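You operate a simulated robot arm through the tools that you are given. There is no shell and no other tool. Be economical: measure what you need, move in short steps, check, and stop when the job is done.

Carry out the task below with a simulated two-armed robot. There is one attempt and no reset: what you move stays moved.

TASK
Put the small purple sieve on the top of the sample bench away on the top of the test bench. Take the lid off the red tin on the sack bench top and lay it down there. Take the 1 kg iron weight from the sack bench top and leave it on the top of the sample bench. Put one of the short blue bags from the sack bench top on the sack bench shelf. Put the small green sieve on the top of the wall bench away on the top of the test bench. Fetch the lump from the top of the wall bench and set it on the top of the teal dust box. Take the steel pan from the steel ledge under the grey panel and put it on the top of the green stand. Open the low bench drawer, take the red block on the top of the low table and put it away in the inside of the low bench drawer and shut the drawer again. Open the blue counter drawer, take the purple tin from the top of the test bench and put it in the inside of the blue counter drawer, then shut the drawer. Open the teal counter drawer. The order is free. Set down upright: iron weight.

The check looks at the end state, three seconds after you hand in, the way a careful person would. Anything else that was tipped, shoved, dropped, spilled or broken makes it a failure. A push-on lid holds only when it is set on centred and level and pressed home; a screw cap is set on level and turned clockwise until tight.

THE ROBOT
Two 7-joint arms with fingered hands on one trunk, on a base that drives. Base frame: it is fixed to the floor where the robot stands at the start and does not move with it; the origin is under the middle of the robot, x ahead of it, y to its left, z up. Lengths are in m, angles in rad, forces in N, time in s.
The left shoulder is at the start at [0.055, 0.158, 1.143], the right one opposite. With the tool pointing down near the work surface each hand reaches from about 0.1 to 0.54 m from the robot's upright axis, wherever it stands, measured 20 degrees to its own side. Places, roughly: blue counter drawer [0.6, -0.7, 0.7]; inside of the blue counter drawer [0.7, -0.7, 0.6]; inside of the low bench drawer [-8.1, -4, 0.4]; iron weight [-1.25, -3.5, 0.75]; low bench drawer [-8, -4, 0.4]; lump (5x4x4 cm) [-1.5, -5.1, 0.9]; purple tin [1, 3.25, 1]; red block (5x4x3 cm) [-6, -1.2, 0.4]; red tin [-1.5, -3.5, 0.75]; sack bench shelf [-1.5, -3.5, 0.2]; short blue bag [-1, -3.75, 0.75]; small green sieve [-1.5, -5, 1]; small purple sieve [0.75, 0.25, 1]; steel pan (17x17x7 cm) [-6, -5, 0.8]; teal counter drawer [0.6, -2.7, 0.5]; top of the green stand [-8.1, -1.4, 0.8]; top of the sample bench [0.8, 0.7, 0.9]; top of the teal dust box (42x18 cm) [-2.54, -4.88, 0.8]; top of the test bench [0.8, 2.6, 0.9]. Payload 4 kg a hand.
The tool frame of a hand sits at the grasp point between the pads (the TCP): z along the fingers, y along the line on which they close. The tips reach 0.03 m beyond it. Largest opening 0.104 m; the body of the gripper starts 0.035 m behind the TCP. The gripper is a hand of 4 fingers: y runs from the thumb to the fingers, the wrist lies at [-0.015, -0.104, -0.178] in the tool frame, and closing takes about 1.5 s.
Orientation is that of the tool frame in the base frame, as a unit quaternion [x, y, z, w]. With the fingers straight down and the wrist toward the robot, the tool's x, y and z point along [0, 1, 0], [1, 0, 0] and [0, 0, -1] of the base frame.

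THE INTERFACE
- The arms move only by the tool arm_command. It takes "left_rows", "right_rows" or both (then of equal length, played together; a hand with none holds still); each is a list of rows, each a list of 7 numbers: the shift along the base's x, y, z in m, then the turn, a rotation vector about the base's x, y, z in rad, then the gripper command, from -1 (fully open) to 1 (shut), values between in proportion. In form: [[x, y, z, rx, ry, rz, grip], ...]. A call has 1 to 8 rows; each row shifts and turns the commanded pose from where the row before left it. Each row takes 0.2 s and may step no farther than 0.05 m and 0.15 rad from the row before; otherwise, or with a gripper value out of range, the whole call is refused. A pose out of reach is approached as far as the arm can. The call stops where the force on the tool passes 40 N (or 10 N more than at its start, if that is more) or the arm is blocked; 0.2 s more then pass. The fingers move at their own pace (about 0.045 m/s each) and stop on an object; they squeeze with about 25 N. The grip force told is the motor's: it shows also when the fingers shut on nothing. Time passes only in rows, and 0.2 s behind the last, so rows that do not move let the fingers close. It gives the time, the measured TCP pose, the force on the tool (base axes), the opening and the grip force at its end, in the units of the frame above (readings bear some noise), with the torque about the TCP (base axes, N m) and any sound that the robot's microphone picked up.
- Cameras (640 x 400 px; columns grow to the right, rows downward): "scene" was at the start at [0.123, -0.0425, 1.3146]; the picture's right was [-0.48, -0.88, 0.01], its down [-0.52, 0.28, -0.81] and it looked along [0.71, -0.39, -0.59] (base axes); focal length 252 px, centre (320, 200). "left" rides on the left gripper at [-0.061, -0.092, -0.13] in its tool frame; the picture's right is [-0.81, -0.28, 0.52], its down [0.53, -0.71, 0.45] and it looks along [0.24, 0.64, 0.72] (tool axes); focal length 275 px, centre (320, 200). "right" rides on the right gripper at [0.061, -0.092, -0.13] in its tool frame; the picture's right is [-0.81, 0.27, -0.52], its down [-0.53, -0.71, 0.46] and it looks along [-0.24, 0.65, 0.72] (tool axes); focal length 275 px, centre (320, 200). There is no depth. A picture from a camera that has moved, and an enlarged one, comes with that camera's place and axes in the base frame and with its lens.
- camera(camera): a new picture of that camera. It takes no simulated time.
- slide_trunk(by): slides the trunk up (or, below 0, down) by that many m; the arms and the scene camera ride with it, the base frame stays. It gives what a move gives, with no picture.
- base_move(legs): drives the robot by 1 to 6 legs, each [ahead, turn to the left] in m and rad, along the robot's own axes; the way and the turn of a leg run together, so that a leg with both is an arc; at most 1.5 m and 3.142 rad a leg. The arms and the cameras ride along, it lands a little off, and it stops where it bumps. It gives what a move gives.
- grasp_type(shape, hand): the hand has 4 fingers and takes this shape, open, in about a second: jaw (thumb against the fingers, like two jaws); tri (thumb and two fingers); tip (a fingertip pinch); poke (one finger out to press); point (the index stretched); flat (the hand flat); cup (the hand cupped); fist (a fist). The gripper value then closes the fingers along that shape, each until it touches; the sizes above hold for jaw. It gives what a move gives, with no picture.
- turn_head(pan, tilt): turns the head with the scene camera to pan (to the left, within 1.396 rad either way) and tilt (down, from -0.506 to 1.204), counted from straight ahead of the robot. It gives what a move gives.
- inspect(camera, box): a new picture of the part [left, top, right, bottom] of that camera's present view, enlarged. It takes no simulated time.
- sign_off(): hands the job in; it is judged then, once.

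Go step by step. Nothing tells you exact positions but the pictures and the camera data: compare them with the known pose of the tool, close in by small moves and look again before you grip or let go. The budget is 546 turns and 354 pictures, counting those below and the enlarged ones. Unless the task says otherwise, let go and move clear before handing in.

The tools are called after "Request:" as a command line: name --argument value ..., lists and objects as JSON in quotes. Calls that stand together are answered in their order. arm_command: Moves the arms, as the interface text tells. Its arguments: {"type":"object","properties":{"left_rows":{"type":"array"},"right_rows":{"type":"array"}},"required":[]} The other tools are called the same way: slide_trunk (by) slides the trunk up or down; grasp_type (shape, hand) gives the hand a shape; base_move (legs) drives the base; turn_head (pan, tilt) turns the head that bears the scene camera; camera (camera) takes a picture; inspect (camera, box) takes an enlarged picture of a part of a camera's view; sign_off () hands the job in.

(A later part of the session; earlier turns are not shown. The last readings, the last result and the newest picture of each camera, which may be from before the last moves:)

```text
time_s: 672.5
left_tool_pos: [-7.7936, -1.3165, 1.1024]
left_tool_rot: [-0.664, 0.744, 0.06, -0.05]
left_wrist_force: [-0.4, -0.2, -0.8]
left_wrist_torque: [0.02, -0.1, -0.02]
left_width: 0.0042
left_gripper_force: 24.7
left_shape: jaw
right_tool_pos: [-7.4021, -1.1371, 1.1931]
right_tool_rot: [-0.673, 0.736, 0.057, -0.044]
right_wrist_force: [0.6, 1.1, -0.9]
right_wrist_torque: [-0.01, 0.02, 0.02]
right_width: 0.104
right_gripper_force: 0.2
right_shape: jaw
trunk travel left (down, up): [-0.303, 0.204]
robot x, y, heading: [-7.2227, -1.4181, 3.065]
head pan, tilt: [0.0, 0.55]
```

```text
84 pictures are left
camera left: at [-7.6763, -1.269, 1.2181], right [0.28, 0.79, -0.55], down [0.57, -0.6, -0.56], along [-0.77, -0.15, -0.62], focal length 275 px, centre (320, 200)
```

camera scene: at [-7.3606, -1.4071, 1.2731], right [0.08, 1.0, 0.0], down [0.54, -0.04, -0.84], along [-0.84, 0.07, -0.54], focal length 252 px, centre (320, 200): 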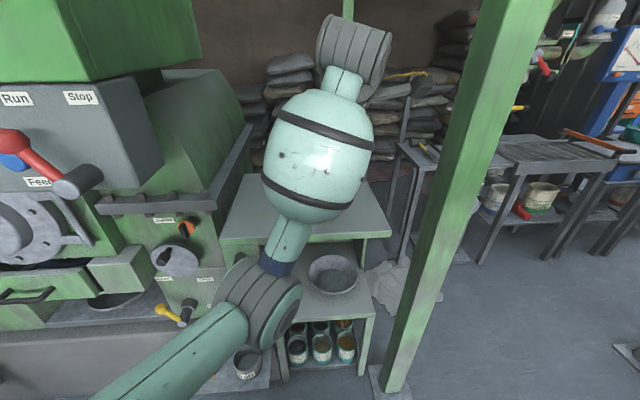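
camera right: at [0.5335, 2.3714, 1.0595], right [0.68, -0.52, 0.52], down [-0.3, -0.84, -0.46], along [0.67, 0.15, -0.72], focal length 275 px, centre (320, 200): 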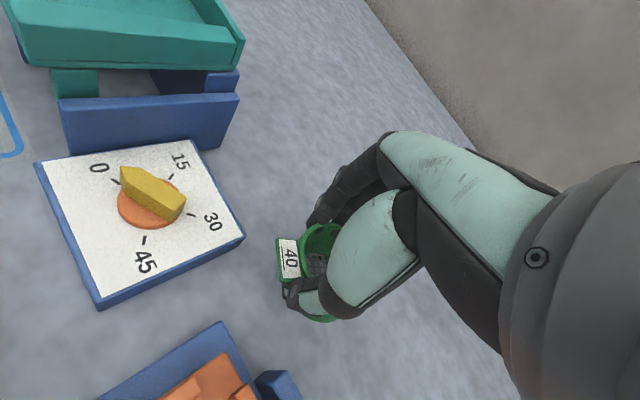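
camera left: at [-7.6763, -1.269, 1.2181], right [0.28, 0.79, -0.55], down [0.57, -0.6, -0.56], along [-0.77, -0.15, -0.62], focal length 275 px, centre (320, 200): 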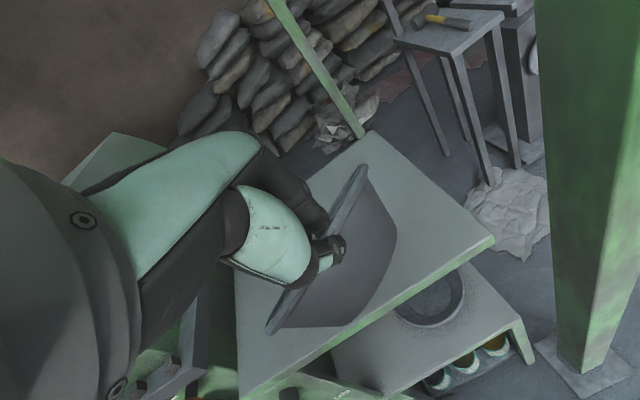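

The pan hangs vertically, its bottom facing me; I'll touch its lower rim on the stand and fold it down onto its base while drawing back. First I drive 0.2 closer and position it.

Request:
base_move --legs '[[0.2, 0.02]]'

Request:
arm_command --left_rows '[[-0.03, -0.01, 0, 0, -0.07, 0, 1], [-0.03, -0.01, 0, 0, -0.07, 0, 1], [-0.03, -0.01, 0, 0, 0, 0, 1], [-0.03, -0.01, 0, 0, 0, 0, 1], [-0.03, -0.01, -0.02, 0, 0, 0, 1]]'

Request:
camera --camera "left"

Request:
camera --camera "scene"

```text
time_s: 674.1
left_tool_pos: [-7.9903, -1.3145, 1.1086]
left_tool_rot: [-0.671, 0.737, 0.064, -0.055]
left_wrist_force: [0.4, 0.5, -1.2]
left_wrist_torque: [0.01, -0.07, 0.02]
left_width: 0.0042
left_gripper_force: 25.0
left_shape: jaw
right_tool_pos: [-7.6031, -1.1277, 1.1962]
right_tool_rot: [-0.679, 0.73, 0.061, -0.048]
right_wrist_force: [0.2, -0.6, 0.0]
right_wrist_torque: [0.0, 0.06, 0.02]
right_width: 0.1039
right_gripper_force: 0.0
right_shape: jaw
trunk travel left (down, up): [-0.303, 0.204]
robot x, y, heading: [-7.419, -1.4056, 3.085]
head pan, tilt: [0.0, 0.55]
```

```text
time_s: 675.3
left_tool_pos: [-8.1328, -1.3632, 1.0948]
left_tool_rot: [-0.674, 0.739, 0.019, -0.005]
left_wrist_force: [0.4, -0.7, -1.8]
left_wrist_torque: [0.05, -0.04, -0.02]
left_width: 0.0042
left_gripper_force: 25.1
left_shape: jaw
right_tool_pos: [-7.5933, -1.1283, 1.1973]
right_tool_rot: [-0.68, 0.729, 0.064, -0.05]
right_wrist_force: [-0.8, 0.6, -0.6]
right_wrist_torque: [-0.01, -0.02, 0.0]
right_width: 0.1041
right_gripper_force: 0.1
right_shape: jaw
trunk travel left (down, up): [-0.303, 0.204]
robot x, y, heading: [-7.4185, -1.4022, 3.085]
head pan, tilt: [0.0, 0.55]
```

```text
83 pictures are left
camera left: at [-8.0307, -1.3134, 1.2228], right [0.33, 0.79, -0.51], down [0.64, -0.59, -0.49], along [-0.69, -0.17, -0.71], focal length 275 px, centre (320, 200)
```

left: 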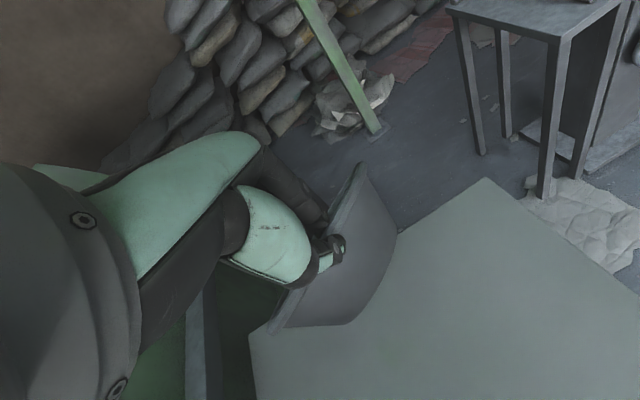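

```text
82 pictures are left
camera scene: at [-7.5603, -1.3959, 1.2736], right [0.06, 1.0, 0.0], down [0.53, -0.03, -0.84], along [-0.84, 0.05, -0.54], focal length 252 px, centre (320, 200)
```

scene: 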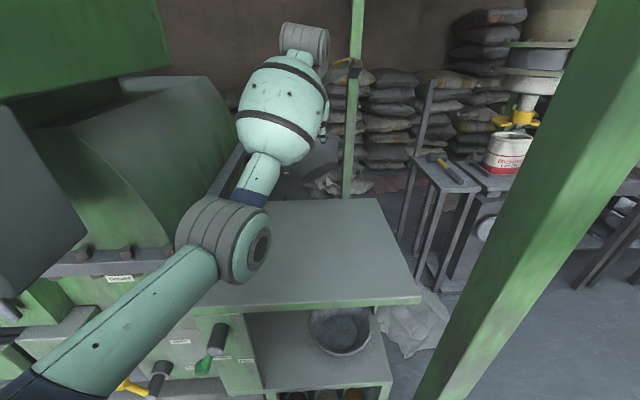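

Request:
arm_command --left_rows '[[0, 0, -0.03, 0, 0, 0, 1], [0, 0, -0.03, 0, 0, 0, 1], [0, 0, -0.03, 0, 0, 0, 1]]'

Request:
camera --camera "left"

Request:
inspect --camera "scene" --box '[230, 80, 390, 180]'

```text
time_s: 676.1
left_tool_pos: [-8.1303, -1.3623, 1.0052]
left_tool_rot: [-0.674, 0.739, 0.021, -0.007]
left_wrist_force: [0.0, -0.5, -2.2]
left_wrist_torque: [0.02, -0.05, -0.02]
left_width: 0.0042
left_gripper_force: 25.0
left_shape: jaw
right_tool_pos: [-7.5921, -1.1278, 1.197]
right_tool_rot: [-0.68, 0.729, 0.064, -0.05]
right_wrist_force: [-0.5, -0.3, 0.5]
right_wrist_torque: [-0.02, 0.0, -0.04]
right_width: 0.1041
right_gripper_force: 0.0
right_shape: jaw
trunk travel left (down, up): [-0.303, 0.204]
robot x, y, heading: [-7.4203, -1.4066, 3.083]
head pan, tilt: [0.0, 0.55]
```

```text
81 pictures are left
camera left: at [-8.0292, -1.312, 1.1329], right [0.33, 0.79, -0.51], down [0.64, -0.59, -0.49], along [-0.69, -0.17, -0.7], focal length 275 px, centre (320, 200)
```

left: 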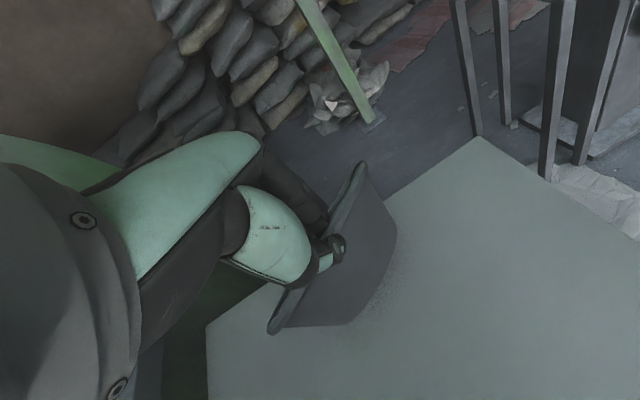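

```text
4.00 times, centred on (310, 130) of scene
camera zoom: at [-7.5589, -1.3955, 1.2738], right [0.06, 1.0, 0.0], down [0.53, -0.03, -0.85], along [-0.84, 0.05, -0.53], focal length 1009 px, centre (360, 480)
```

zoom: 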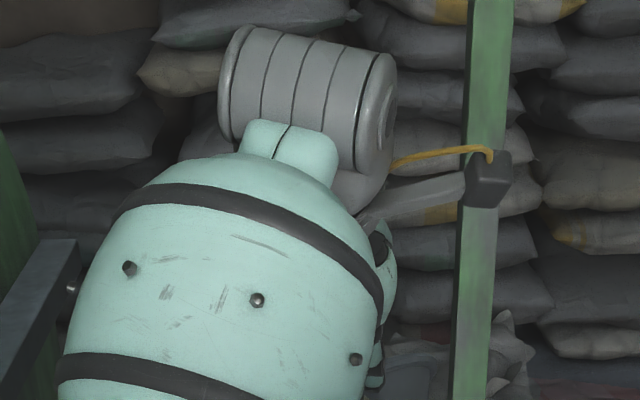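

The pan is tilted ~47° with its base toward me and down. I shift slightly, lower to touch, and then fold it flat by moving back and down.

Request:
arm_command --left_rows '[[0.03, 0, -0.02, 0, 0, 0, 1], [0, 0, -0.02, 0, 0, 0, 1], [0, 0, -0.01, 0, 0, 0, 1], [0, 0, -0.01, 0, 0, 0, 1]]'

Request:
camera --camera "left"

```text
time_s: 677.1
left_tool_pos: [-8.1017, -1.3642, 0.9466]
left_tool_rot: [-0.674, 0.739, 0.021, -0.007]
left_wrist_force: [1.2, 0.2, 3.3]
left_wrist_torque: [-0.1, 0.26, 0.02]
left_width: 0.0042
left_gripper_force: 25.4
left_shape: jaw
right_tool_pos: [-7.592, -1.1287, 1.196]
right_tool_rot: [-0.68, 0.729, 0.065, -0.052]
right_wrist_force: [-0.5, 0.2, -0.5]
right_wrist_torque: [-0.01, -0.02, -0.02]
right_width: 0.1039
right_gripper_force: 0.0
right_shape: jaw
trunk travel left (down, up): [-0.303, 0.204]
robot x, y, heading: [-7.4208, -1.4045, 3.083]
head pan, tilt: [0.0, 0.55]
```

```text
79 pictures are left
camera left: at [-7.9979, -1.3141, 1.0733], right [0.33, 0.79, -0.51], down [0.64, -0.59, -0.49], along [-0.69, -0.17, -0.7], focal length 275 px, centre (320, 200)
```

left: 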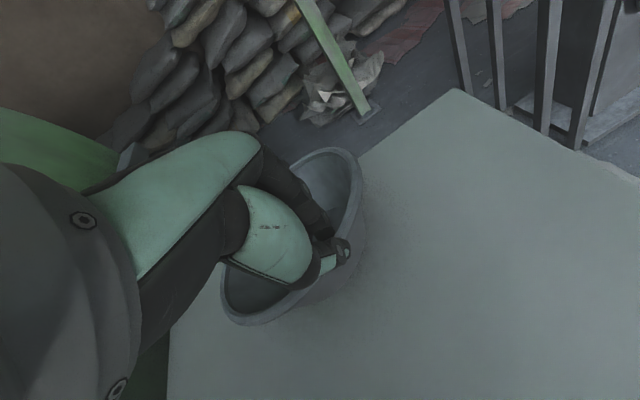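

Request:
arm_command --left_rows '[[0.012, 0, -0.012, 0, 0, 0, 1], [0.015, 0, -0.014, 0, 0, 0, 1], [0.015, 0, -0.014, 0, 0, 0, 1]]'

Request:
camera --camera "left"

```text
time_s: 677.9
left_tool_pos: [-8.0587, -1.3638, 0.9105]
left_tool_rot: [-0.673, 0.739, 0.024, -0.009]
left_wrist_force: [-3.1, 1.1, 18.4]
left_wrist_torque: [-0.17, 0.79, -0.02]
left_width: 0.0048
left_gripper_force: 25.2
left_shape: jaw
right_tool_pos: [-7.5909, -1.1287, 1.1975]
right_tool_rot: [-0.68, 0.729, 0.066, -0.052]
right_wrist_force: [0.3, -0.3, 0.6]
right_wrist_torque: [0.0, -0.01, 0.0]
right_width: 0.104
right_gripper_force: 0.0
right_shape: jaw
trunk travel left (down, up): [-0.303, 0.204]
robot x, y, heading: [-7.4205, -1.4028, 3.083]
head pan, tilt: [0.0, 0.55]
```

```text
78 pictures are left
camera left: at [-7.9543, -1.3137, 1.038], right [0.33, 0.79, -0.51], down [0.64, -0.59, -0.5], along [-0.7, -0.17, -0.7], focal length 275 px, centre (320, 200)
```

left: 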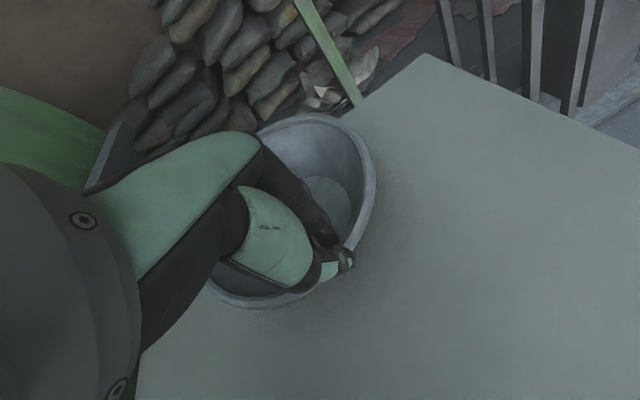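

Request:
arm_command --left_rows '[[0.008, 0, -0.008, 0, 0, 0, 1]]'

Request:
arm_command --left_rows '[[0.006, 0, -0.008, 0, 0, 0, 1]]'

Request:
camera --camera "left"

```text
time_s: 678.3
left_tool_pos: [-8.0481, -1.3621, 0.9005]
left_tool_rot: [-0.673, 0.74, 0.022, -0.007]
left_wrist_force: [-1.9, 2.6, 21.4]
left_wrist_torque: [0.05, 0.89, 0.02]
left_width: 0.0044
left_gripper_force: 24.7
left_shape: jaw
right_tool_pos: [-7.5889, -1.1286, 1.1973]
right_tool_rot: [-0.679, 0.729, 0.065, -0.053]
right_wrist_force: [0.4, -0.2, -0.2]
right_wrist_torque: [0.03, 0.02, -0.03]
right_width: 0.1036
right_gripper_force: 0.1
right_shape: jaw
trunk travel left (down, up): [-0.303, 0.204]
robot x, y, heading: [-7.4178, -1.403, 3.082]
head pan, tilt: [0.0, 0.55]
```

```text
time_s: 678.7
left_tool_pos: [-8.0436, -1.3654, 0.8851]
left_tool_rot: [-0.675, 0.738, 0.015, -0.003]
left_wrist_force: [0.8, 0.1, 0.5]
left_wrist_torque: [-0.02, -0.03, -0.01]
left_width: 0.0034
left_gripper_force: 25.2
left_shape: jaw
right_tool_pos: [-7.5934, -1.1289, 1.1967]
right_tool_rot: [-0.68, 0.729, 0.063, -0.05]
right_wrist_force: [0.1, 0.3, -0.2]
right_wrist_torque: [0.01, 0.0, -0.05]
right_width: 0.1038
right_gripper_force: 0.1
right_shape: jaw
trunk travel left (down, up): [-0.303, 0.204]
robot x, y, heading: [-7.4193, -1.4021, 3.084]
head pan, tilt: [0.0, 0.55]
```

```text
77 pictures are left
camera left: at [-7.9437, -1.3151, 1.0131], right [0.33, 0.79, -0.51], down [0.65, -0.59, -0.48], along [-0.68, -0.17, -0.71], focal length 275 px, centre (320, 200)
```

left: 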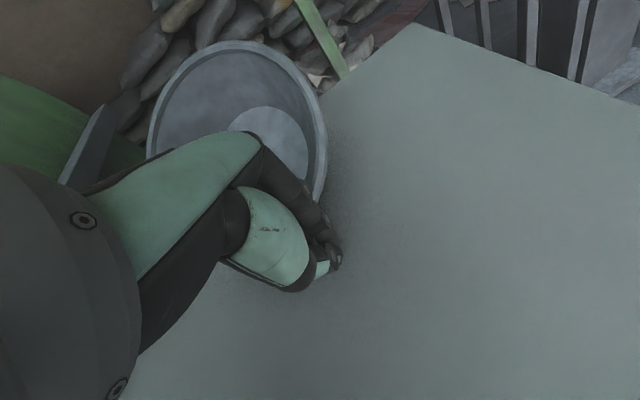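

The pan slipped backward out of the grip. I lift the hand and look at where it rests.

Request:
arm_command --left_rows '[[0.03, 0, 0.03, 0, 0, 0, 1], [0.03, 0, 0.04, 0, 0, 0, 1], [0.02, -0.03, 0.03, 0, 0, 0, 0]]'

Request:
camera --camera "left"

Request:
inspect --camera "scene" --box '[180, 120, 440, 282]'

```text
time_s: 679.5
left_tool_pos: [-7.9659, -1.3932, 0.9858]
left_tool_rot: [-0.673, 0.739, 0.02, -0.007]
left_wrist_force: [-1.0, 0.4, 0.7]
left_wrist_torque: [0.02, 0.02, 0.03]
left_width: 0.0509
left_gripper_force: 0.1
left_shape: jaw
right_tool_pos: [-7.5915, -1.1285, 1.1965]
right_tool_rot: [-0.68, 0.728, 0.064, -0.052]
right_wrist_force: [0.3, -0.2, -0.1]
right_wrist_torque: [0.0, -0.02, 0.0]
right_width: 0.104
right_gripper_force: 0.1
right_shape: jaw
trunk travel left (down, up): [-0.303, 0.204]
robot x, y, heading: [-7.4228, -1.4027, 3.083]
head pan, tilt: [0.0, 0.55]
```

```text
76 pictures are left
camera left: at [-7.8631, -1.3437, 1.1139], right [0.33, 0.79, -0.51], down [0.64, -0.59, -0.49], along [-0.69, -0.17, -0.7], focal length 275 px, centre (320, 200)
```

left: 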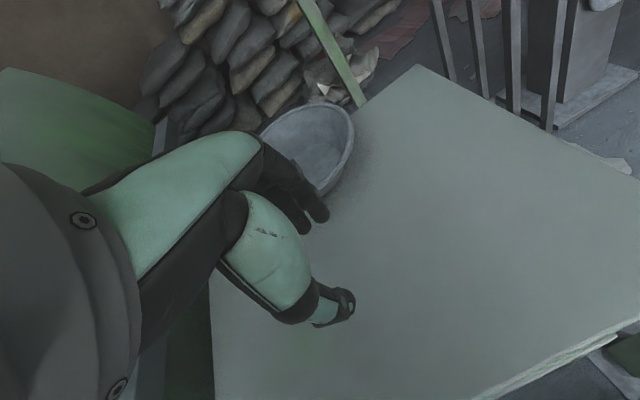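

```text
2.46 times, centred on (310, 201) of scene
camera zoom: at [-7.558, -1.3962, 1.2739], right [0.06, 1.0, 0.0], down [0.53, -0.03, -0.85], along [-0.84, 0.05, -0.53], focal length 621 px, centre (345, 198)
```

zoom: 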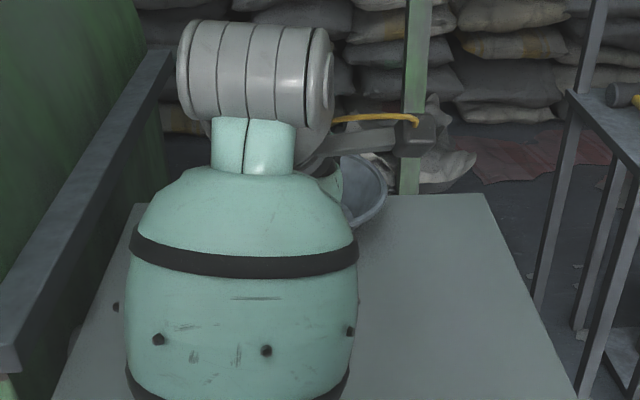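

Request:
arm_command --left_rows '[[0.045, 0, 0.02, 0, 0, 0, 0], [0.045, 0, 0.02, 0, 0, 0, 0], [0.03, -0.03, 0.01, 0, 0, 0, 0], [0.01, -0.045, 0, 0, 0, 0, 0], [0, -0.045, 0, 0, 0, 0, 0]]'

Request:
inspect --camera "scene" --box '[200, 130, 440, 280]'

```text
time_s: 680.7
left_tool_pos: [-7.9289, -1.5032, 0.9372]
left_tool_rot: [-0.673, 0.739, 0.021, -0.007]
left_wrist_force: [0.2, 0.3, 0.2]
left_wrist_torque: [0.01, 0.0, -0.02]
left_width: 0.0518
left_gripper_force: 0.2
left_shape: jaw
left hand out of reach, approached as far as the arm can: row 1, 2, 3, 4, 5
right_tool_pos: [-7.592, -1.1288, 1.1972]
right_tool_rot: [-0.68, 0.729, 0.064, -0.051]
right_wrist_force: [0.5, -1.1, 0.6]
right_wrist_torque: [0.01, -0.01, -0.01]
right_width: 0.1038
right_gripper_force: 0.0
right_shape: jaw
trunk travel left (down, up): [-0.303, 0.204]
robot x, y, heading: [-7.4245, -1.4002, 3.08]
head pan, tilt: [0.0, 0.55]
```

```text
2.67 times, centred on (320, 205) of scene
camera zoom: at [-7.5588, -1.3962, 1.2738], right [0.06, 1.0, 0.0], down [0.53, -0.03, -0.85], along [-0.84, 0.05, -0.53], focal length 672 px, centre (320, 187)
```

zoom: 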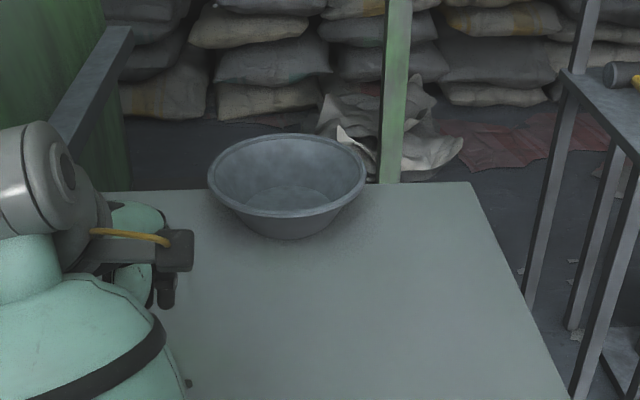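

The pan stands level on the green stand. I back off and look for the red block on the low table.

Request:
arm_command --left_rows '[[0, 0, 0.045, 0, 0, 0, -1], [0, 0, 0.045, 0, 0, 0, -1], [0, 0, 0.045, 0, 0, 0, -1]]'

Request:
base_move --legs '[[-0.3, 0], [0, -1.51]]'

Request:
turn_head --pan -1.1 --tilt 0.5

Request:
camera --camera "scene"

```text
time_s: 681.5
left_tool_pos: [-7.9993, -1.4959, 1.0101]
left_tool_rot: [-0.673, 0.739, 0.021, -0.008]
left_wrist_force: [-0.3, -0.4, -0.7]
left_wrist_torque: [0.02, 0.01, -0.04]
left_width: 0.1038
left_gripper_force: 0.0
left_shape: jaw
left hand out of reach, approached as far as the arm can: row 1, 2, 3
right_tool_pos: [-7.591, -1.1292, 1.197]
right_tool_rot: [-0.68, 0.729, 0.064, -0.051]
right_wrist_force: [0.7, 0.6, 0.4]
right_wrist_torque: [0.02, 0.06, 0.02]
right_width: 0.1039
right_gripper_force: 0.1
right_shape: jaw
trunk travel left (down, up): [-0.303, 0.204]
robot x, y, heading: [-7.4201, -1.4056, 3.085]
head pan, tilt: [0.0, 0.55]
```

```text
time_s: 687.2
left_tool_pos: [-7.2615, -0.8509, 1.0082]
left_tool_rot: [0.011, 1.0, 0.02, 0.009]
left_wrist_force: [0.2, 0.0, -0.1]
left_wrist_torque: [0.02, 0.0, -0.01]
left_width: 0.1035
left_gripper_force: 0.1
left_shape: jaw
right_tool_pos: [-6.8668, -1.2295, 1.1969]
right_tool_rot: [-0.001, 0.997, 0.081, 0.006]
right_wrist_force: [0.0, -0.2, 0.4]
right_wrist_torque: [0.01, 0.01, -0.04]
right_width: 0.104
right_gripper_force: 0.1
right_shape: jaw
trunk travel left (down, up): [-0.303, 0.204]
robot x, y, heading: [-7.1387, -1.42, 1.589]
head pan, tilt: [0.0, 0.55]
```

```text
time_s: 688.5
left_tool_pos: [-7.2627, -0.8599, 1.0181]
left_tool_rot: [0.01, 0.999, 0.033, 0.01]
left_wrist_force: [0.3, -0.1, -0.4]
left_wrist_torque: [0.01, 0.01, -0.01]
left_width: 0.1037
left_gripper_force: 0.0
left_shape: jaw
right_tool_pos: [-6.8671, -1.2438, 1.1994]
right_tool_rot: [0.0, 0.996, 0.088, 0.007]
right_wrist_force: [0.1, 0.0, 0.3]
right_wrist_torque: [0.02, 0.0, 0.03]
right_width: 0.1038
right_gripper_force: 0.1
right_shape: jaw
trunk travel left (down, up): [-0.303, 0.204]
robot x, y, heading: [-7.142, -1.4188, 1.58]
head pan, tilt: [-1.1, 0.499]
```

```text
73 pictures are left
camera scene: at [-7.0591, -1.3322, 1.279], right [0.47, -0.89, 0.01], down [-0.42, -0.23, -0.88], along [0.78, 0.4, -0.48], focal length 252 px, centre (320, 200)
```

scene: 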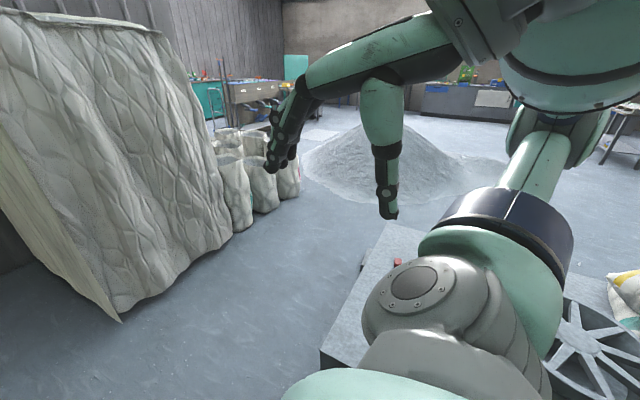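

The red block is at about [-6.04, -1.24] near the north edge of the low table. I drive around to its north side.

Request:
base_move --legs '[[0.8, 0], [0, -1.571], [1.0, 0], [0, -1.571]]'

Request:
turn_head --pan 0.0 --tilt 0.9

Request:
camera --camera "scene"

```text
time_s: 705.2
left_tool_pos: [-5.9811, -1.1405, 1.0123]
left_tool_rot: [0.999, 0.009, -0.007, 0.035]
left_wrist_force: [0.2, -0.3, 0.5]
left_wrist_torque: [0.02, -0.01, -0.01]
left_width: 0.104
left_gripper_force: 0.1
left_shape: jaw
right_tool_pos: [-6.3909, -0.7698, 1.1981]
right_tool_rot: [0.996, 0.019, -0.005, 0.089]
right_wrist_force: [-0.1, -0.1, -0.1]
right_wrist_torque: [0.01, -0.04, -0.01]
right_width: 0.1042
right_gripper_force: 0.0
right_shape: jaw
trunk travel left (down, up): [-0.303, 0.204]
robot x, y, heading: [-6.1191, -0.5834, -1.523]
head pan, tilt: [-1.1, 0.499]
```

```text
time_s: 706.5
left_tool_pos: [-5.9817, -1.1338, 1.021]
left_tool_rot: [0.999, 0.01, -0.007, 0.05]
left_wrist_force: [-0.9, -0.5, 0.3]
left_wrist_torque: [-0.01, -0.01, 0.0]
left_width: 0.104
left_gripper_force: 0.0
left_shape: jaw
right_tool_pos: [-6.3906, -0.7557, 1.2017]
right_tool_rot: [0.995, 0.02, -0.005, 0.094]
right_wrist_force: [0.4, 0.3, 1.3]
right_wrist_torque: [-0.02, 0.02, 0.0]
right_width: 0.104
right_gripper_force: 0.0
right_shape: jaw
trunk travel left (down, up): [-0.303, 0.204]
robot x, y, heading: [-6.1158, -0.5884, -1.518]
head pan, tilt: [0.0, 0.901]
```

```text
72 pictures are left
camera scene: at [-6.1145, -0.7045, 1.2447], right [-1.0, -0.05, 0.0], down [-0.04, 0.79, -0.61], along [0.03, -0.61, -0.79], focal length 252 px, centre (320, 200)
```

scene: 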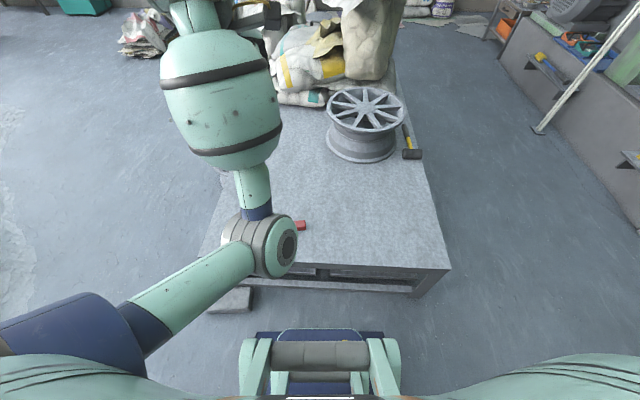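

Request:
slide_trunk --by -0.12

Request:
arm_command --left_rows '[[-0.01, -0.03, -0.03, 0.05, 0, 0, -1], [-0.01, -0.03, -0.03, 0.05, 0, 0, -1], [-0.01, -0.01, -0.045, 0, 0, 0, -1], [0, 0, -0.048, 0, 0, 0, -1], [0, 0, -0.048, 0, 0, 0, -1], [0, 0, -0.048, 0, 0, 0, -1], [0, 0, -0.048, 0, 0, 0, -0.5], [0, 0, -0.04, 0, 0, 0, -0.5]]'

Request:
camera --camera "left"

```text
time_s: 708.0
left_tool_pos: [-5.9815, -1.1315, 0.9026]
left_tool_rot: [0.999, 0.009, -0.006, 0.047]
left_wrist_force: [0.2, -0.2, -0.3]
left_wrist_torque: [-0.04, -0.01, 0.0]
left_width: 0.1037
left_gripper_force: 0.0
left_shape: jaw
right_tool_pos: [-6.3907, -0.7549, 1.0815]
right_tool_rot: [0.995, 0.018, -0.005, 0.094]
right_wrist_force: [0.4, 0.2, -0.1]
right_wrist_torque: [-0.03, 0.0, 0.02]
right_width: 0.1038
right_gripper_force: 0.0
right_shape: jaw
trunk travel left (down, up): [-0.183, 0.324]
robot x, y, heading: [-6.117, -0.5841, -1.517]
head pan, tilt: [0.0, 0.901]
```

```text
time_s: 710.0
left_tool_pos: [-6.0263, -1.249, 0.674]
left_tool_rot: [0.997, 0.002, -0.019, 0.081]
left_wrist_force: [1.7, 0.0, 0.4]
left_wrist_torque: [-0.01, -0.02, -0.03]
left_width: 0.0782
left_gripper_force: 0.1
left_shape: jaw
right_tool_pos: [-6.3917, -0.7414, 1.0847]
right_tool_rot: [0.995, 0.019, -0.005, 0.102]
right_wrist_force: [-1.0, -0.4, 0.0]
right_wrist_torque: [-0.01, 0.0, 0.0]
right_width: 0.1041
right_gripper_force: 0.1
right_shape: jaw
trunk travel left (down, up): [-0.183, 0.324]
robot x, y, heading: [-6.1199, -0.5841, -1.52]
head pan, tilt: [0.0, 0.901]
stopped in row 8 (left hand): the arm was blocked; the commanded pose is now the measured one
```

```text
71 pictures are left
camera left: at [-6.0829, -1.137, 0.7901], right [-0.83, 0.18, -0.52], down [0.51, 0.63, -0.58], along [0.22, -0.75, -0.62], focal length 275 px, centre (320, 200)
```

left: 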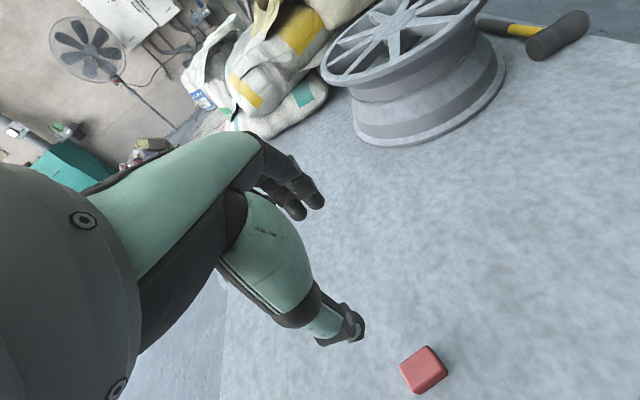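

The elbow is caught again; I reset the arm to the high centred pose and repeat the far-arc descent that worked before.

Request:
slide_trunk --by 0.05

Request:
arm_command --left_rows '[[0, 0, 0.048, 0.05, 0, 0, -1], [0, 0, 0.048, 0.05, 0, 0, -1], [0, 0, 0.048, 0.05, 0, 0, -1], [0, 0, 0.048, 0, 0, 0, -1], [-0.02, 0, 0.045, 0, 0, 0, -1], [-0.02, 0, 0.045, 0, 0, 0, -1], [-0.03, 0, 0.02, 0, 0, 0, -1], [-0.03, 0, 0, 0, 0, 0, -1]]'

Request:
base_move --legs '[[-0.04, -0.05]]'

Request:
arm_command --left_rows '[[0.02, -0.01, -0.03, 0, 0, 0, -1], [0.02, 0, -0.04, 0, 0, 0, -1], [0.02, 0, -0.045, 0, 0, 0, -1], [0.02, 0, -0.045, 0, 0, 0, -1], [0, 0, -0.045, 0, 0, 0, -1], [0, 0, -0.045, 0, 0, 0, -1], [0, 0, -0.045, 0, 0, 0, -1], [0, 0, -0.045, 0, 0, 0, -0.6]]'

Request:
camera --camera "left"

```text
time_s: 711.0
left_tool_pos: [-6.0287, -1.2436, 0.7078]
left_tool_rot: [0.998, 0.002, -0.02, 0.067]
left_wrist_force: [0.2, 0.2, 0.6]
left_wrist_torque: [-0.01, 0.01, -0.01]
left_width: 0.0782
left_gripper_force: 0.1
left_shape: jaw
right_tool_pos: [-6.3915, -0.7434, 1.133]
right_tool_rot: [0.995, 0.02, -0.005, 0.099]
right_wrist_force: [0.1, -0.1, -0.8]
right_wrist_torque: [-0.01, 0.0, 0.0]
right_width: 0.104
right_gripper_force: 0.1
right_shape: jaw
trunk travel left (down, up): [-0.233, 0.274]
robot x, y, heading: [-6.1185, -0.5807, -1.516]
head pan, tilt: [0.0, 0.901]
```

```text
time_s: 712.8
left_tool_pos: [-6.129, -1.2448, 1.0102]
left_tool_rot: [1.0, 0.005, -0.02, -0.008]
left_wrist_force: [0.2, 0.2, 0.0]
left_wrist_torque: [0.02, -0.01, -0.02]
left_width: 0.1037
left_gripper_force: 0.2
left_shape: jaw
right_tool_pos: [-6.3919, -0.7441, 1.1332]
right_tool_rot: [0.995, 0.019, -0.005, 0.1]
right_wrist_force: [-0.2, 0.1, 0.6]
right_wrist_torque: [0.01, -0.01, -0.02]
right_width: 0.1041
right_gripper_force: 0.0
right_shape: jaw
trunk travel left (down, up): [-0.233, 0.274]
robot x, y, heading: [-6.119, -0.5824, -1.522]
head pan, tilt: [0.0, 0.901]
```

```text
time_s: 713.6
left_tool_pos: [-6.1613, -1.2061, 1.0066]
left_tool_rot: [1.0, -0.021, -0.02, -0.01]
left_wrist_force: [0.4, 0.4, 0.3]
left_wrist_torque: [-0.07, 0.05, 0.01]
left_width: 0.1038
left_gripper_force: 0.1
left_shape: jaw
right_tool_pos: [-6.4018, -0.6945, 1.1326]
right_tool_rot: [0.995, -0.005, -0.008, 0.096]
right_wrist_force: [-0.8, 1.2, -0.2]
right_wrist_torque: [-0.08, -0.01, 0.0]
right_width: 0.1039
right_gripper_force: 0.0
right_shape: jaw
trunk travel left (down, up): [-0.233, 0.274]
robot x, y, heading: [-6.1177, -0.5399, -1.568]
head pan, tilt: [0.0, 0.901]
```

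```text
time_s: 715.4
left_tool_pos: [-6.0814, -1.2206, 0.6612]
left_tool_rot: [1.0, -0.021, -0.02, -0.011]
left_wrist_force: [-0.1, 0.0, 0.0]
left_wrist_torque: [0.02, 0.01, 0.04]
left_width: 0.0835
left_gripper_force: 0.1
left_shape: jaw
right_tool_pos: [-6.3988, -0.6982, 1.131]
right_tool_rot: [0.996, -0.006, -0.008, 0.094]
right_wrist_force: [-0.1, -0.3, 0.5]
right_wrist_torque: [0.01, 0.0, -0.01]
right_width: 0.104
right_gripper_force: 0.0
right_shape: jaw
trunk travel left (down, up): [-0.233, 0.274]
robot x, y, heading: [-6.1195, -0.5437, -1.576]
head pan, tilt: [0.0, 0.901]
```

```text
70 pictures are left
camera left: at [-6.1321, -1.1288, 0.7956], right [-0.82, 0.32, -0.48], down [0.54, 0.7, -0.46], along [0.19, -0.64, -0.75], focal length 275 px, centre (320, 200)
```

left: 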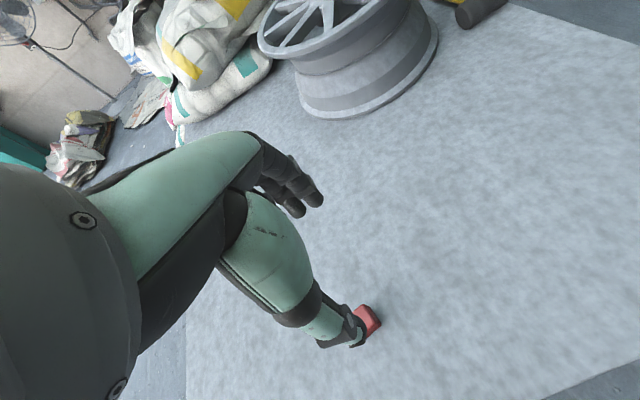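

Request:
slide_trunk --by -0.1

Request:
arm_command --left_rows '[[0.025, -0.004, -0.02, 0, 0, 0, -0.6], [0.025, -0.004, -0.02, 0, 0, 0, -0.6], [0, 0, -0.03, 0, 0, 0, -0.6]]'

Request:
camera --camera "left"

```text
time_s: 716.8
left_tool_pos: [-6.0812, -1.2208, 0.5622]
left_tool_rot: [1.0, -0.021, -0.02, -0.011]
left_wrist_force: [0.3, 0.4, 0.2]
left_wrist_torque: [-0.01, 0.02, 0.0]
left_width: 0.0834
left_gripper_force: 0.1
left_shape: jaw
right_tool_pos: [-6.4006, -0.6969, 1.0308]
right_tool_rot: [0.995, -0.005, -0.008, 0.095]
right_wrist_force: [0.7, 0.1, -0.9]
right_wrist_torque: [-0.01, 0.0, 0.02]
right_width: 0.1042
right_gripper_force: 0.0
right_shape: jaw
trunk travel left (down, up): [-0.133, 0.374]
robot x, y, heading: [-6.1174, -0.5445, -1.571]
head pan, tilt: [0.0, 0.901]
```

```text
time_s: 717.6
left_tool_pos: [-6.0284, -1.2274, 0.4932]
left_tool_rot: [1.0, -0.021, -0.02, -0.011]
left_wrist_force: [-0.3, -0.3, 0.2]
left_wrist_torque: [-0.02, 0.0, 0.01]
left_width: 0.0832
left_gripper_force: 0.1
left_shape: jaw
right_tool_pos: [-6.3993, -0.6968, 1.0316]
right_tool_rot: [0.995, -0.005, -0.008, 0.095]
right_wrist_force: [-0.2, -0.6, 0.0]
right_wrist_torque: [0.01, 0.0, -0.01]
right_width: 0.1039
right_gripper_force: 0.0
right_shape: jaw
trunk travel left (down, up): [-0.133, 0.374]
robot x, y, heading: [-6.1143, -0.543, -1.573]
head pan, tilt: [0.0, 0.901]
```

```text
69 pictures are left
camera left: at [-6.0803, -1.1353, 0.6283], right [-0.82, 0.32, -0.48], down [0.54, 0.7, -0.46], along [0.19, -0.64, -0.75], focal length 275 px, centre (320, 200)
```

left: 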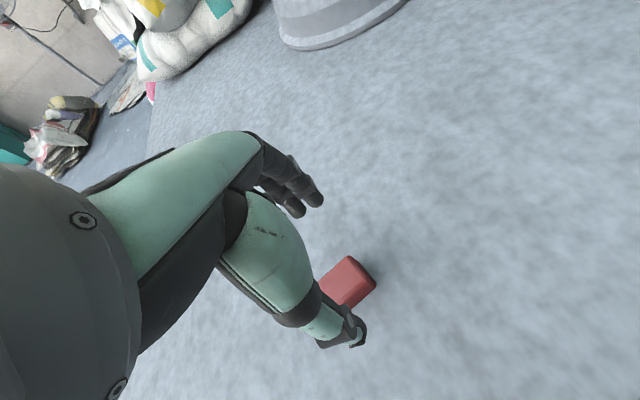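

Request:
arm_command --left_rows '[[0.008, 0, -0.03, 0, 0, 0, -0.6], [0, 0, -0.015, 0, 0, 0, -0.6]]'

Request:
camera --camera "left"

```text
time_s: 718.2
left_tool_pos: [-6.0221, -1.2269, 0.4468]
left_tool_rot: [1.0, -0.021, -0.02, -0.011]
left_wrist_force: [-1.0, 0.1, 0.9]
left_wrist_torque: [-0.01, -0.02, 0.0]
left_width: 0.0834
left_gripper_force: 0.0
left_shape: jaw
right_tool_pos: [-6.4004, -0.6963, 1.0299]
right_tool_rot: [0.995, -0.006, -0.008, 0.095]
right_wrist_force: [-0.4, -0.5, 0.3]
right_wrist_torque: [-0.01, -0.03, 0.02]
right_width: 0.104
right_gripper_force: 0.1
right_shape: jaw
trunk travel left (down, up): [-0.133, 0.374]
robot x, y, heading: [-6.1236, -0.5432, -1.578]
head pan, tilt: [0.0, 0.901]
```

```text
68 pictures are left
camera left: at [-6.0738, -1.1364, 0.5818], right [-0.82, 0.32, -0.48], down [0.54, 0.7, -0.46], along [0.19, -0.64, -0.75], focal length 275 px, centre (320, 200)
```

left: 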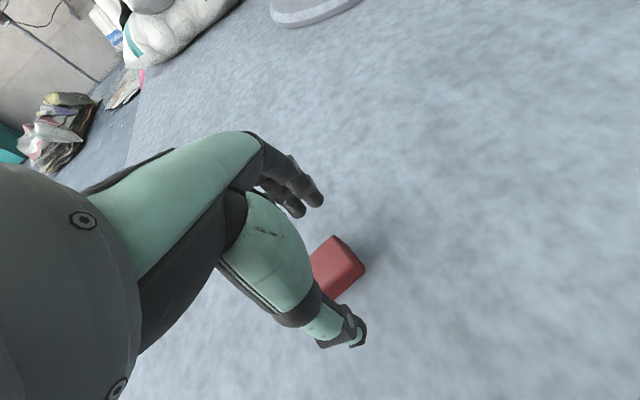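

Request:
arm_command --left_rows '[[0.003, 0.003, -0.01, 0, 0, 0, -0.6], [0, 0, -0.008, 0, 0, 0, -0.6]]'

Request:
arm_command --left_rows '[[0, 0, 0, 0, 0, 0, 0.2], [0, 0, 0, 0, 0, 0, 1], [0, 0, 0, 0, 0, 0, 1], [0, 0, 0, 0, 0, 0, 1], [0, 0, 0, 0, 0, 0, 1]]'

Request:
camera --camera "left"

```text
time_s: 718.8
left_tool_pos: [-6.0208, -1.2247, 0.4283]
left_tool_rot: [1.0, -0.02, -0.019, -0.011]
left_wrist_force: [-0.3, 0.0, 0.3]
left_wrist_torque: [0.02, -0.02, -0.02]
left_width: 0.0835
left_gripper_force: 0.0
left_shape: jaw
right_tool_pos: [-6.3994, -0.6962, 1.0308]
right_tool_rot: [0.995, -0.005, -0.008, 0.095]
right_wrist_force: [-0.3, 0.0, 0.5]
right_wrist_torque: [0.0, 0.0, -0.02]
right_width: 0.1039
right_gripper_force: 0.1
right_shape: jaw
trunk travel left (down, up): [-0.133, 0.374]
robot x, y, heading: [-6.1195, -0.5419, -1.569]
head pan, tilt: [0.0, 0.901]
```

```text
time_s: 720.0
left_tool_pos: [-6.0197, -1.2245, 0.4296]
left_tool_rot: [1.0, -0.021, -0.02, -0.011]
left_wrist_force: [-0.8, -0.6, -0.2]
left_wrist_torque: [-0.02, -0.01, -0.05]
left_width: 0.0
left_gripper_force: 5.5
left_shape: jaw
right_tool_pos: [-6.3996, -0.697, 1.0308]
right_tool_rot: [0.995, -0.005, -0.007, 0.095]
right_wrist_force: [0.7, 1.1, 0.2]
right_wrist_torque: [-0.03, 0.02, -0.02]
right_width: 0.1039
right_gripper_force: 0.1
right_shape: jaw
trunk travel left (down, up): [-0.133, 0.374]
robot x, y, heading: [-6.1183, -0.5431, -1.569]
head pan, tilt: [0.0, 0.901]
```

```text
67 pictures are left
camera left: at [-6.0716, -1.1334, 0.5638], right [-0.82, 0.32, -0.48], down [0.54, 0.7, -0.46], along [0.19, -0.64, -0.75], focal length 275 px, centre (320, 200)
```

left: 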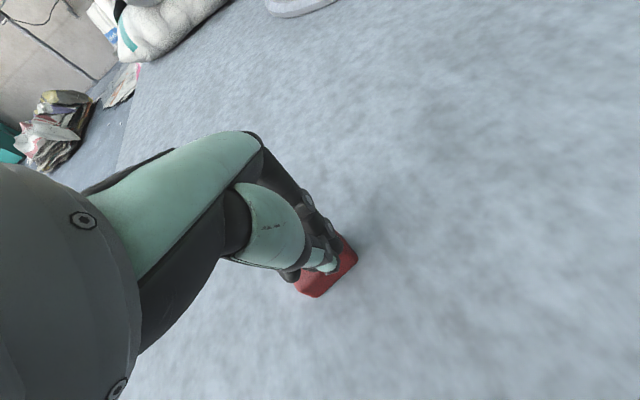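

Closed above the block — the table top is at z≈0.36. I reopen, go 3.5 cm lower and grip.

Request:
arm_command --left_rows '[[0, 0, 0.01, 0, 0, 0, -0.6], [0.008, 0.002, 0, 0, 0, 0, -0.6], [0, 0, 0, 0, 0, 0, -0.6], [0, 0, -0.025, 0, 0, 0, -0.6], [0, 0, -0.018, 0, 0, 0, -0.6]]'

Request:
camera --camera "left"

```text
time_s: 721.2
left_tool_pos: [-6.0124, -1.2241, 0.3957]
left_tool_rot: [1.0, -0.021, -0.019, -0.011]
left_wrist_force: [-0.7, 0.6, 0.4]
left_wrist_torque: [-0.01, 0.01, -0.03]
left_width: 0.0834
left_gripper_force: 0.3
left_shape: jaw
right_tool_pos: [-6.3998, -0.6962, 1.03]
right_tool_rot: [0.995, -0.005, -0.008, 0.095]
right_wrist_force: [0.3, 0.1, 0.1]
right_wrist_torque: [0.01, 0.0, 0.0]
right_width: 0.104
right_gripper_force: 0.0
right_shape: jaw
trunk travel left (down, up): [-0.133, 0.374]
robot x, y, heading: [-6.1242, -0.5421, -1.568]
head pan, tilt: [0.0, 0.901]
```

```text
66 pictures are left
camera left: at [-6.0637, -1.1328, 0.5299], right [-0.82, 0.32, -0.48], down [0.54, 0.7, -0.46], along [0.19, -0.64, -0.75], focal length 275 px, centre (320, 200)
```

left: 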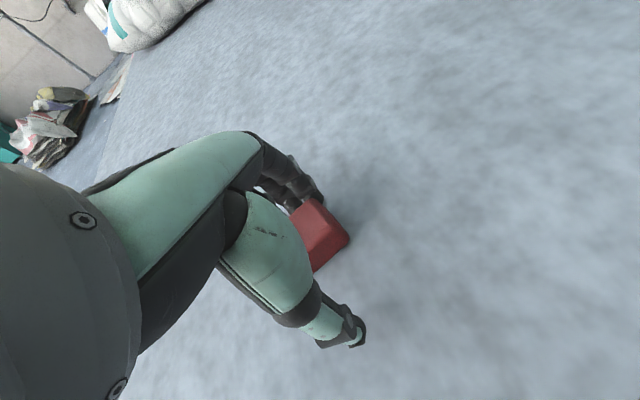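

Request:
arm_command --left_rows '[[0, -0.006, 0, 0, 0, 0, -0.3], [0, 0, 0, 0, 0, 0, 0.4], [0, 0, 0, 0, 0, 0, 1], [0, 0, 0, 0, 0, 0, 1], [0, 0, 0, 0, 0, 0, 1], [0, 0, 0.02, 0, 0, 0, 1], [0, 0, 0.04, 0, 0, 0, 1]]'

Request:
camera --camera "left"

```text
time_s: 722.8
left_tool_pos: [-6.0118, -1.2285, 0.4577]
left_tool_rot: [1.0, -0.02, -0.02, -0.012]
left_wrist_force: [-1.0, -0.3, 0.2]
left_wrist_torque: [0.03, 0.01, -0.02]
left_width: 0.0299
left_gripper_force: 25.3
left_shape: jaw
right_tool_pos: [-6.3986, -0.6965, 1.0304]
right_tool_rot: [0.995, -0.005, -0.008, 0.095]
right_wrist_force: [-0.1, 0.8, -0.3]
right_wrist_torque: [0.01, 0.01, -0.02]
right_width: 0.1042
right_gripper_force: 0.1
right_shape: jaw
trunk travel left (down, up): [-0.133, 0.374]
robot x, y, heading: [-6.1203, -0.5444, -1.569]
head pan, tilt: [0.0, 0.901]
```

```text
65 pictures are left
camera left: at [-6.0634, -1.1378, 0.5924], right [-0.82, 0.32, -0.48], down [0.54, 0.7, -0.46], along [0.19, -0.64, -0.75], focal length 275 px, centre (320, 200)
```

left: 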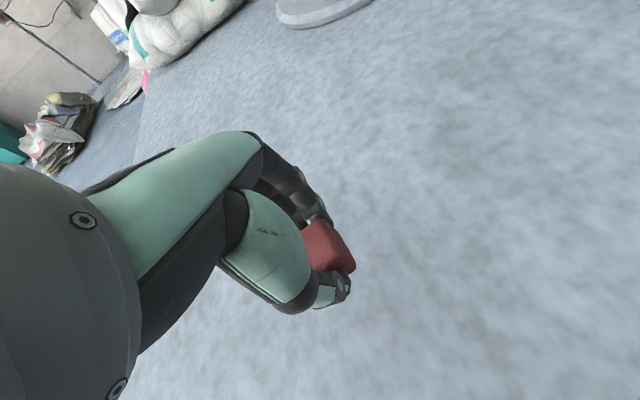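

The block is held. I raise everything and drive along the corridor to the low bench.

Request:
slide_trunk --by 0.25

Request:
arm_command --left_rows '[[0, 0, 0.048, 0, 0, 0, 1], [0, 0, 0.048, 0, 0, 0, 1], [0, 0, 0.048, 0, 0, 0, 1], [0, 0, 0.048, 0, 0, 0, 1], [-0.02, 0.01, 0.04, 0, 0, 0, 1], [-0.02, 0.02, 0.04, 0, 0, 0, 1], [-0.02, 0.02, 0.02, 0, 0, 0, 1], [-0.02, 0.02, 0.02, 0, 0, 0, 1]]'

Request:
base_move --legs '[[0, -1.5], [1.02, 0], [0, 1.5], [1.5, 0], [1.5, 0], [0.63, 0]]'

Request:
base_move --legs '[[0, -1.5]]'

Request:
turn_head --pan -0.3 --tilt 0.7

Request:
camera --camera "scene"

```text
time_s: 725.4
left_tool_pos: [-6.0124, -1.2302, 0.7081]
left_tool_rot: [1.0, -0.021, -0.02, -0.012]
left_wrist_force: [0.1, -0.6, 0.2]
left_wrist_torque: [0.03, 0.01, 0.0]
left_width: 0.0299
left_gripper_force: 24.8
left_shape: jaw
right_tool_pos: [-6.3998, -0.6973, 1.2805]
right_tool_rot: [0.995, -0.006, -0.009, 0.095]
right_wrist_force: [0.8, 0.0, -0.4]
right_wrist_torque: [0.02, -0.01, -0.03]
right_width: 0.1038
right_gripper_force: 0.0
right_shape: jaw
trunk travel left (down, up): [-0.383, 0.124]
robot x, y, heading: [-6.1192, -0.5418, -1.574]
head pan, tilt: [0.0, 0.901]
```

```text
time_s: 727.1
left_tool_pos: [-6.0928, -1.1581, 1.0207]
left_tool_rot: [1.0, -0.021, -0.019, -0.011]
left_wrist_force: [-0.4, -0.1, -0.2]
left_wrist_torque: [0.01, 0.01, 0.0]
left_width: 0.03
left_gripper_force: 25.4
left_shape: jaw
right_tool_pos: [-6.4006, -0.6961, 1.2797]
right_tool_rot: [0.995, -0.005, -0.008, 0.095]
right_wrist_force: [0.7, 0.0, -0.6]
right_wrist_torque: [-0.02, -0.02, 0.02]
right_width: 0.104
right_gripper_force: 0.1
right_shape: jaw
trunk travel left (down, up): [-0.383, 0.124]
robot x, y, heading: [-6.1163, -0.5438, -1.573]
head pan, tilt: [0.0, 0.901]
```

```text
time_s: 730.8
left_tool_pos: [-6.7083, -0.6939, 1.0289]
left_tool_rot: [0.755, -0.656, -0.02, -0.021]
left_wrist_force: [1.2, 0.8, -1.2]
left_wrist_torque: [-0.01, 0.01, 0.01]
left_width: 0.0294
left_gripper_force: 25.1
left_shape: jaw
right_tool_pos: [-6.3074, -0.3144, 1.2878]
right_tool_rot: [0.767, -0.633, -0.076, 0.073]
right_wrist_force: [-0.3, 0.4, 0.1]
right_wrist_torque: [0.03, 0.0, 0.0]
right_width: 0.1037
right_gripper_force: 0.1
right_shape: jaw
trunk travel left (down, up): [-0.383, 0.124]
robot x, y, heading: [-6.1209, -0.556, -2.924]
head pan, tilt: [0.0, 0.901]
stopped in leg 1: the robot was blocked; the commanded pose is now the measured one
```

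```text
time_s: 732.5
left_tool_pos: [-6.6875, -0.4972, 1.049]
left_tool_rot: [-0.636, 0.771, 0.025, 0.007]
left_wrist_force: [-2.6, -1.4, -1.7]
left_wrist_torque: [0.06, -0.11, -0.05]
left_width: 0.0291
left_gripper_force: 24.5
left_shape: jaw
right_tool_pos: [-6.1705, -0.2623, 1.2881]
right_tool_rot: [-0.638, 0.759, 0.1, -0.078]
right_wrist_force: [5.8, -0.4, 0.0]
right_wrist_torque: [0.07, 0.35, -0.15]
right_width: 0.1045
right_gripper_force: 0.0
right_shape: jaw
trunk travel left (down, up): [-0.383, 0.124]
robot x, y, heading: [-6.1247, -0.5758, 3.107]
head pan, tilt: [0.0, 0.901]
stopped in leg 1: the robot was blocked; the commanded pose is now the measured one
```

```text
time_s: 733.3
left_tool_pos: [-6.685, -0.5012, 1.0508]
left_tool_rot: [-0.638, 0.77, 0.027, 0.009]
left_wrist_force: [-0.3, -0.9, -0.4]
left_wrist_torque: [0.0, 0.03, 0.01]
left_width: 0.0293
left_gripper_force: 24.9
left_shape: jaw
right_tool_pos: [-6.1714, -0.2671, 1.2884]
right_tool_rot: [-0.646, 0.753, 0.099, -0.074]
right_wrist_force: [0.1, 0.1, -0.1]
right_wrist_torque: [-0.01, -0.02, 0.01]
right_width: 0.104
right_gripper_force: 0.1
right_shape: jaw
trunk travel left (down, up): [-0.383, 0.124]
robot x, y, heading: [-6.1259, -0.5794, 3.116]
head pan, tilt: [-0.3, 0.7]
```

```text
64 pictures are left
camera scene: at [-6.2095, -0.5639, 1.3443], right [0.32, 0.95, 0.01], down [0.59, -0.2, -0.78], along [-0.74, 0.25, -0.63], focal length 252 px, centre (320, 200)
```

scene: 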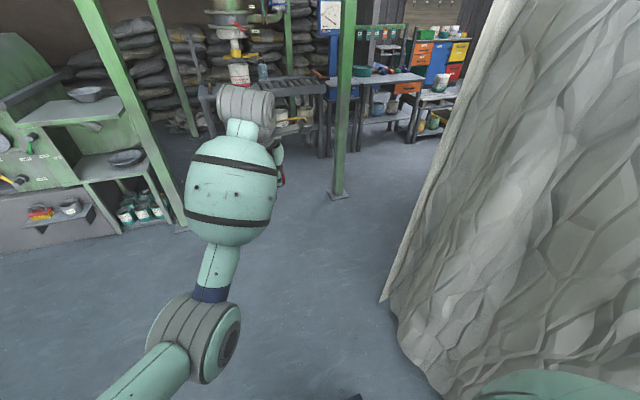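

The right arm brushed the wrapped bale; I turn slightly left and drive away west, step by step.

Request:
base_move --legs '[[0, 0.15], [1.0, 0]]'

Request:
base_move --legs '[[0, 1.44]]'

```text
time_s: 739.1
left_tool_pos: [-7.6933, -0.6583, 1.0433]
left_tool_rot: [-0.681, 0.732, 0.02, 0.007]
left_wrist_force: [-0.2, 0.6, -0.6]
left_wrist_torque: [0.02, 0.0, 0.01]
left_width: 0.0294
left_gripper_force: 24.8
left_shape: jaw
right_tool_pos: [-7.2132, -0.3654, 1.2844]
right_tool_rot: [-0.691, 0.713, 0.086, -0.079]
right_wrist_force: [-0.1, -0.4, 0.1]
right_wrist_torque: [0.01, -0.02, -0.03]
right_width: 0.1037
right_gripper_force: 0.0
right_shape: jaw
trunk travel left (down, up): [-0.383, 0.124]
robot x, y, heading: [-7.1124, -0.6768, -3.061]
head pan, tilt: [-0.3, 0.7]
```

```text
time_s: 743.0
left_tool_pos: [-7.2099, -1.2375, 1.0501]
left_tool_rot: [0.995, -0.1, -0.02, 0.013]
left_wrist_force: [-0.7, 0.3, -1.2]
left_wrist_torque: [-0.02, 0.0, -0.03]
left_width: 0.029
left_gripper_force: 25.3
left_shape: jaw
right_tool_pos: [-7.4396, -0.7219, 1.2838]
right_tool_rot: [0.989, -0.079, -0.012, 0.122]
right_wrist_force: [-0.5, 0.3, -0.3]
right_wrist_torque: [0.01, -0.02, 0.03]
right_width: 0.1041
right_gripper_force: 0.0
right_shape: jaw
trunk travel left (down, up): [-0.383, 0.124]
robot x, y, heading: [-7.1249, -0.6813, -1.616]
head pan, tilt: [-0.3, 0.7]
```

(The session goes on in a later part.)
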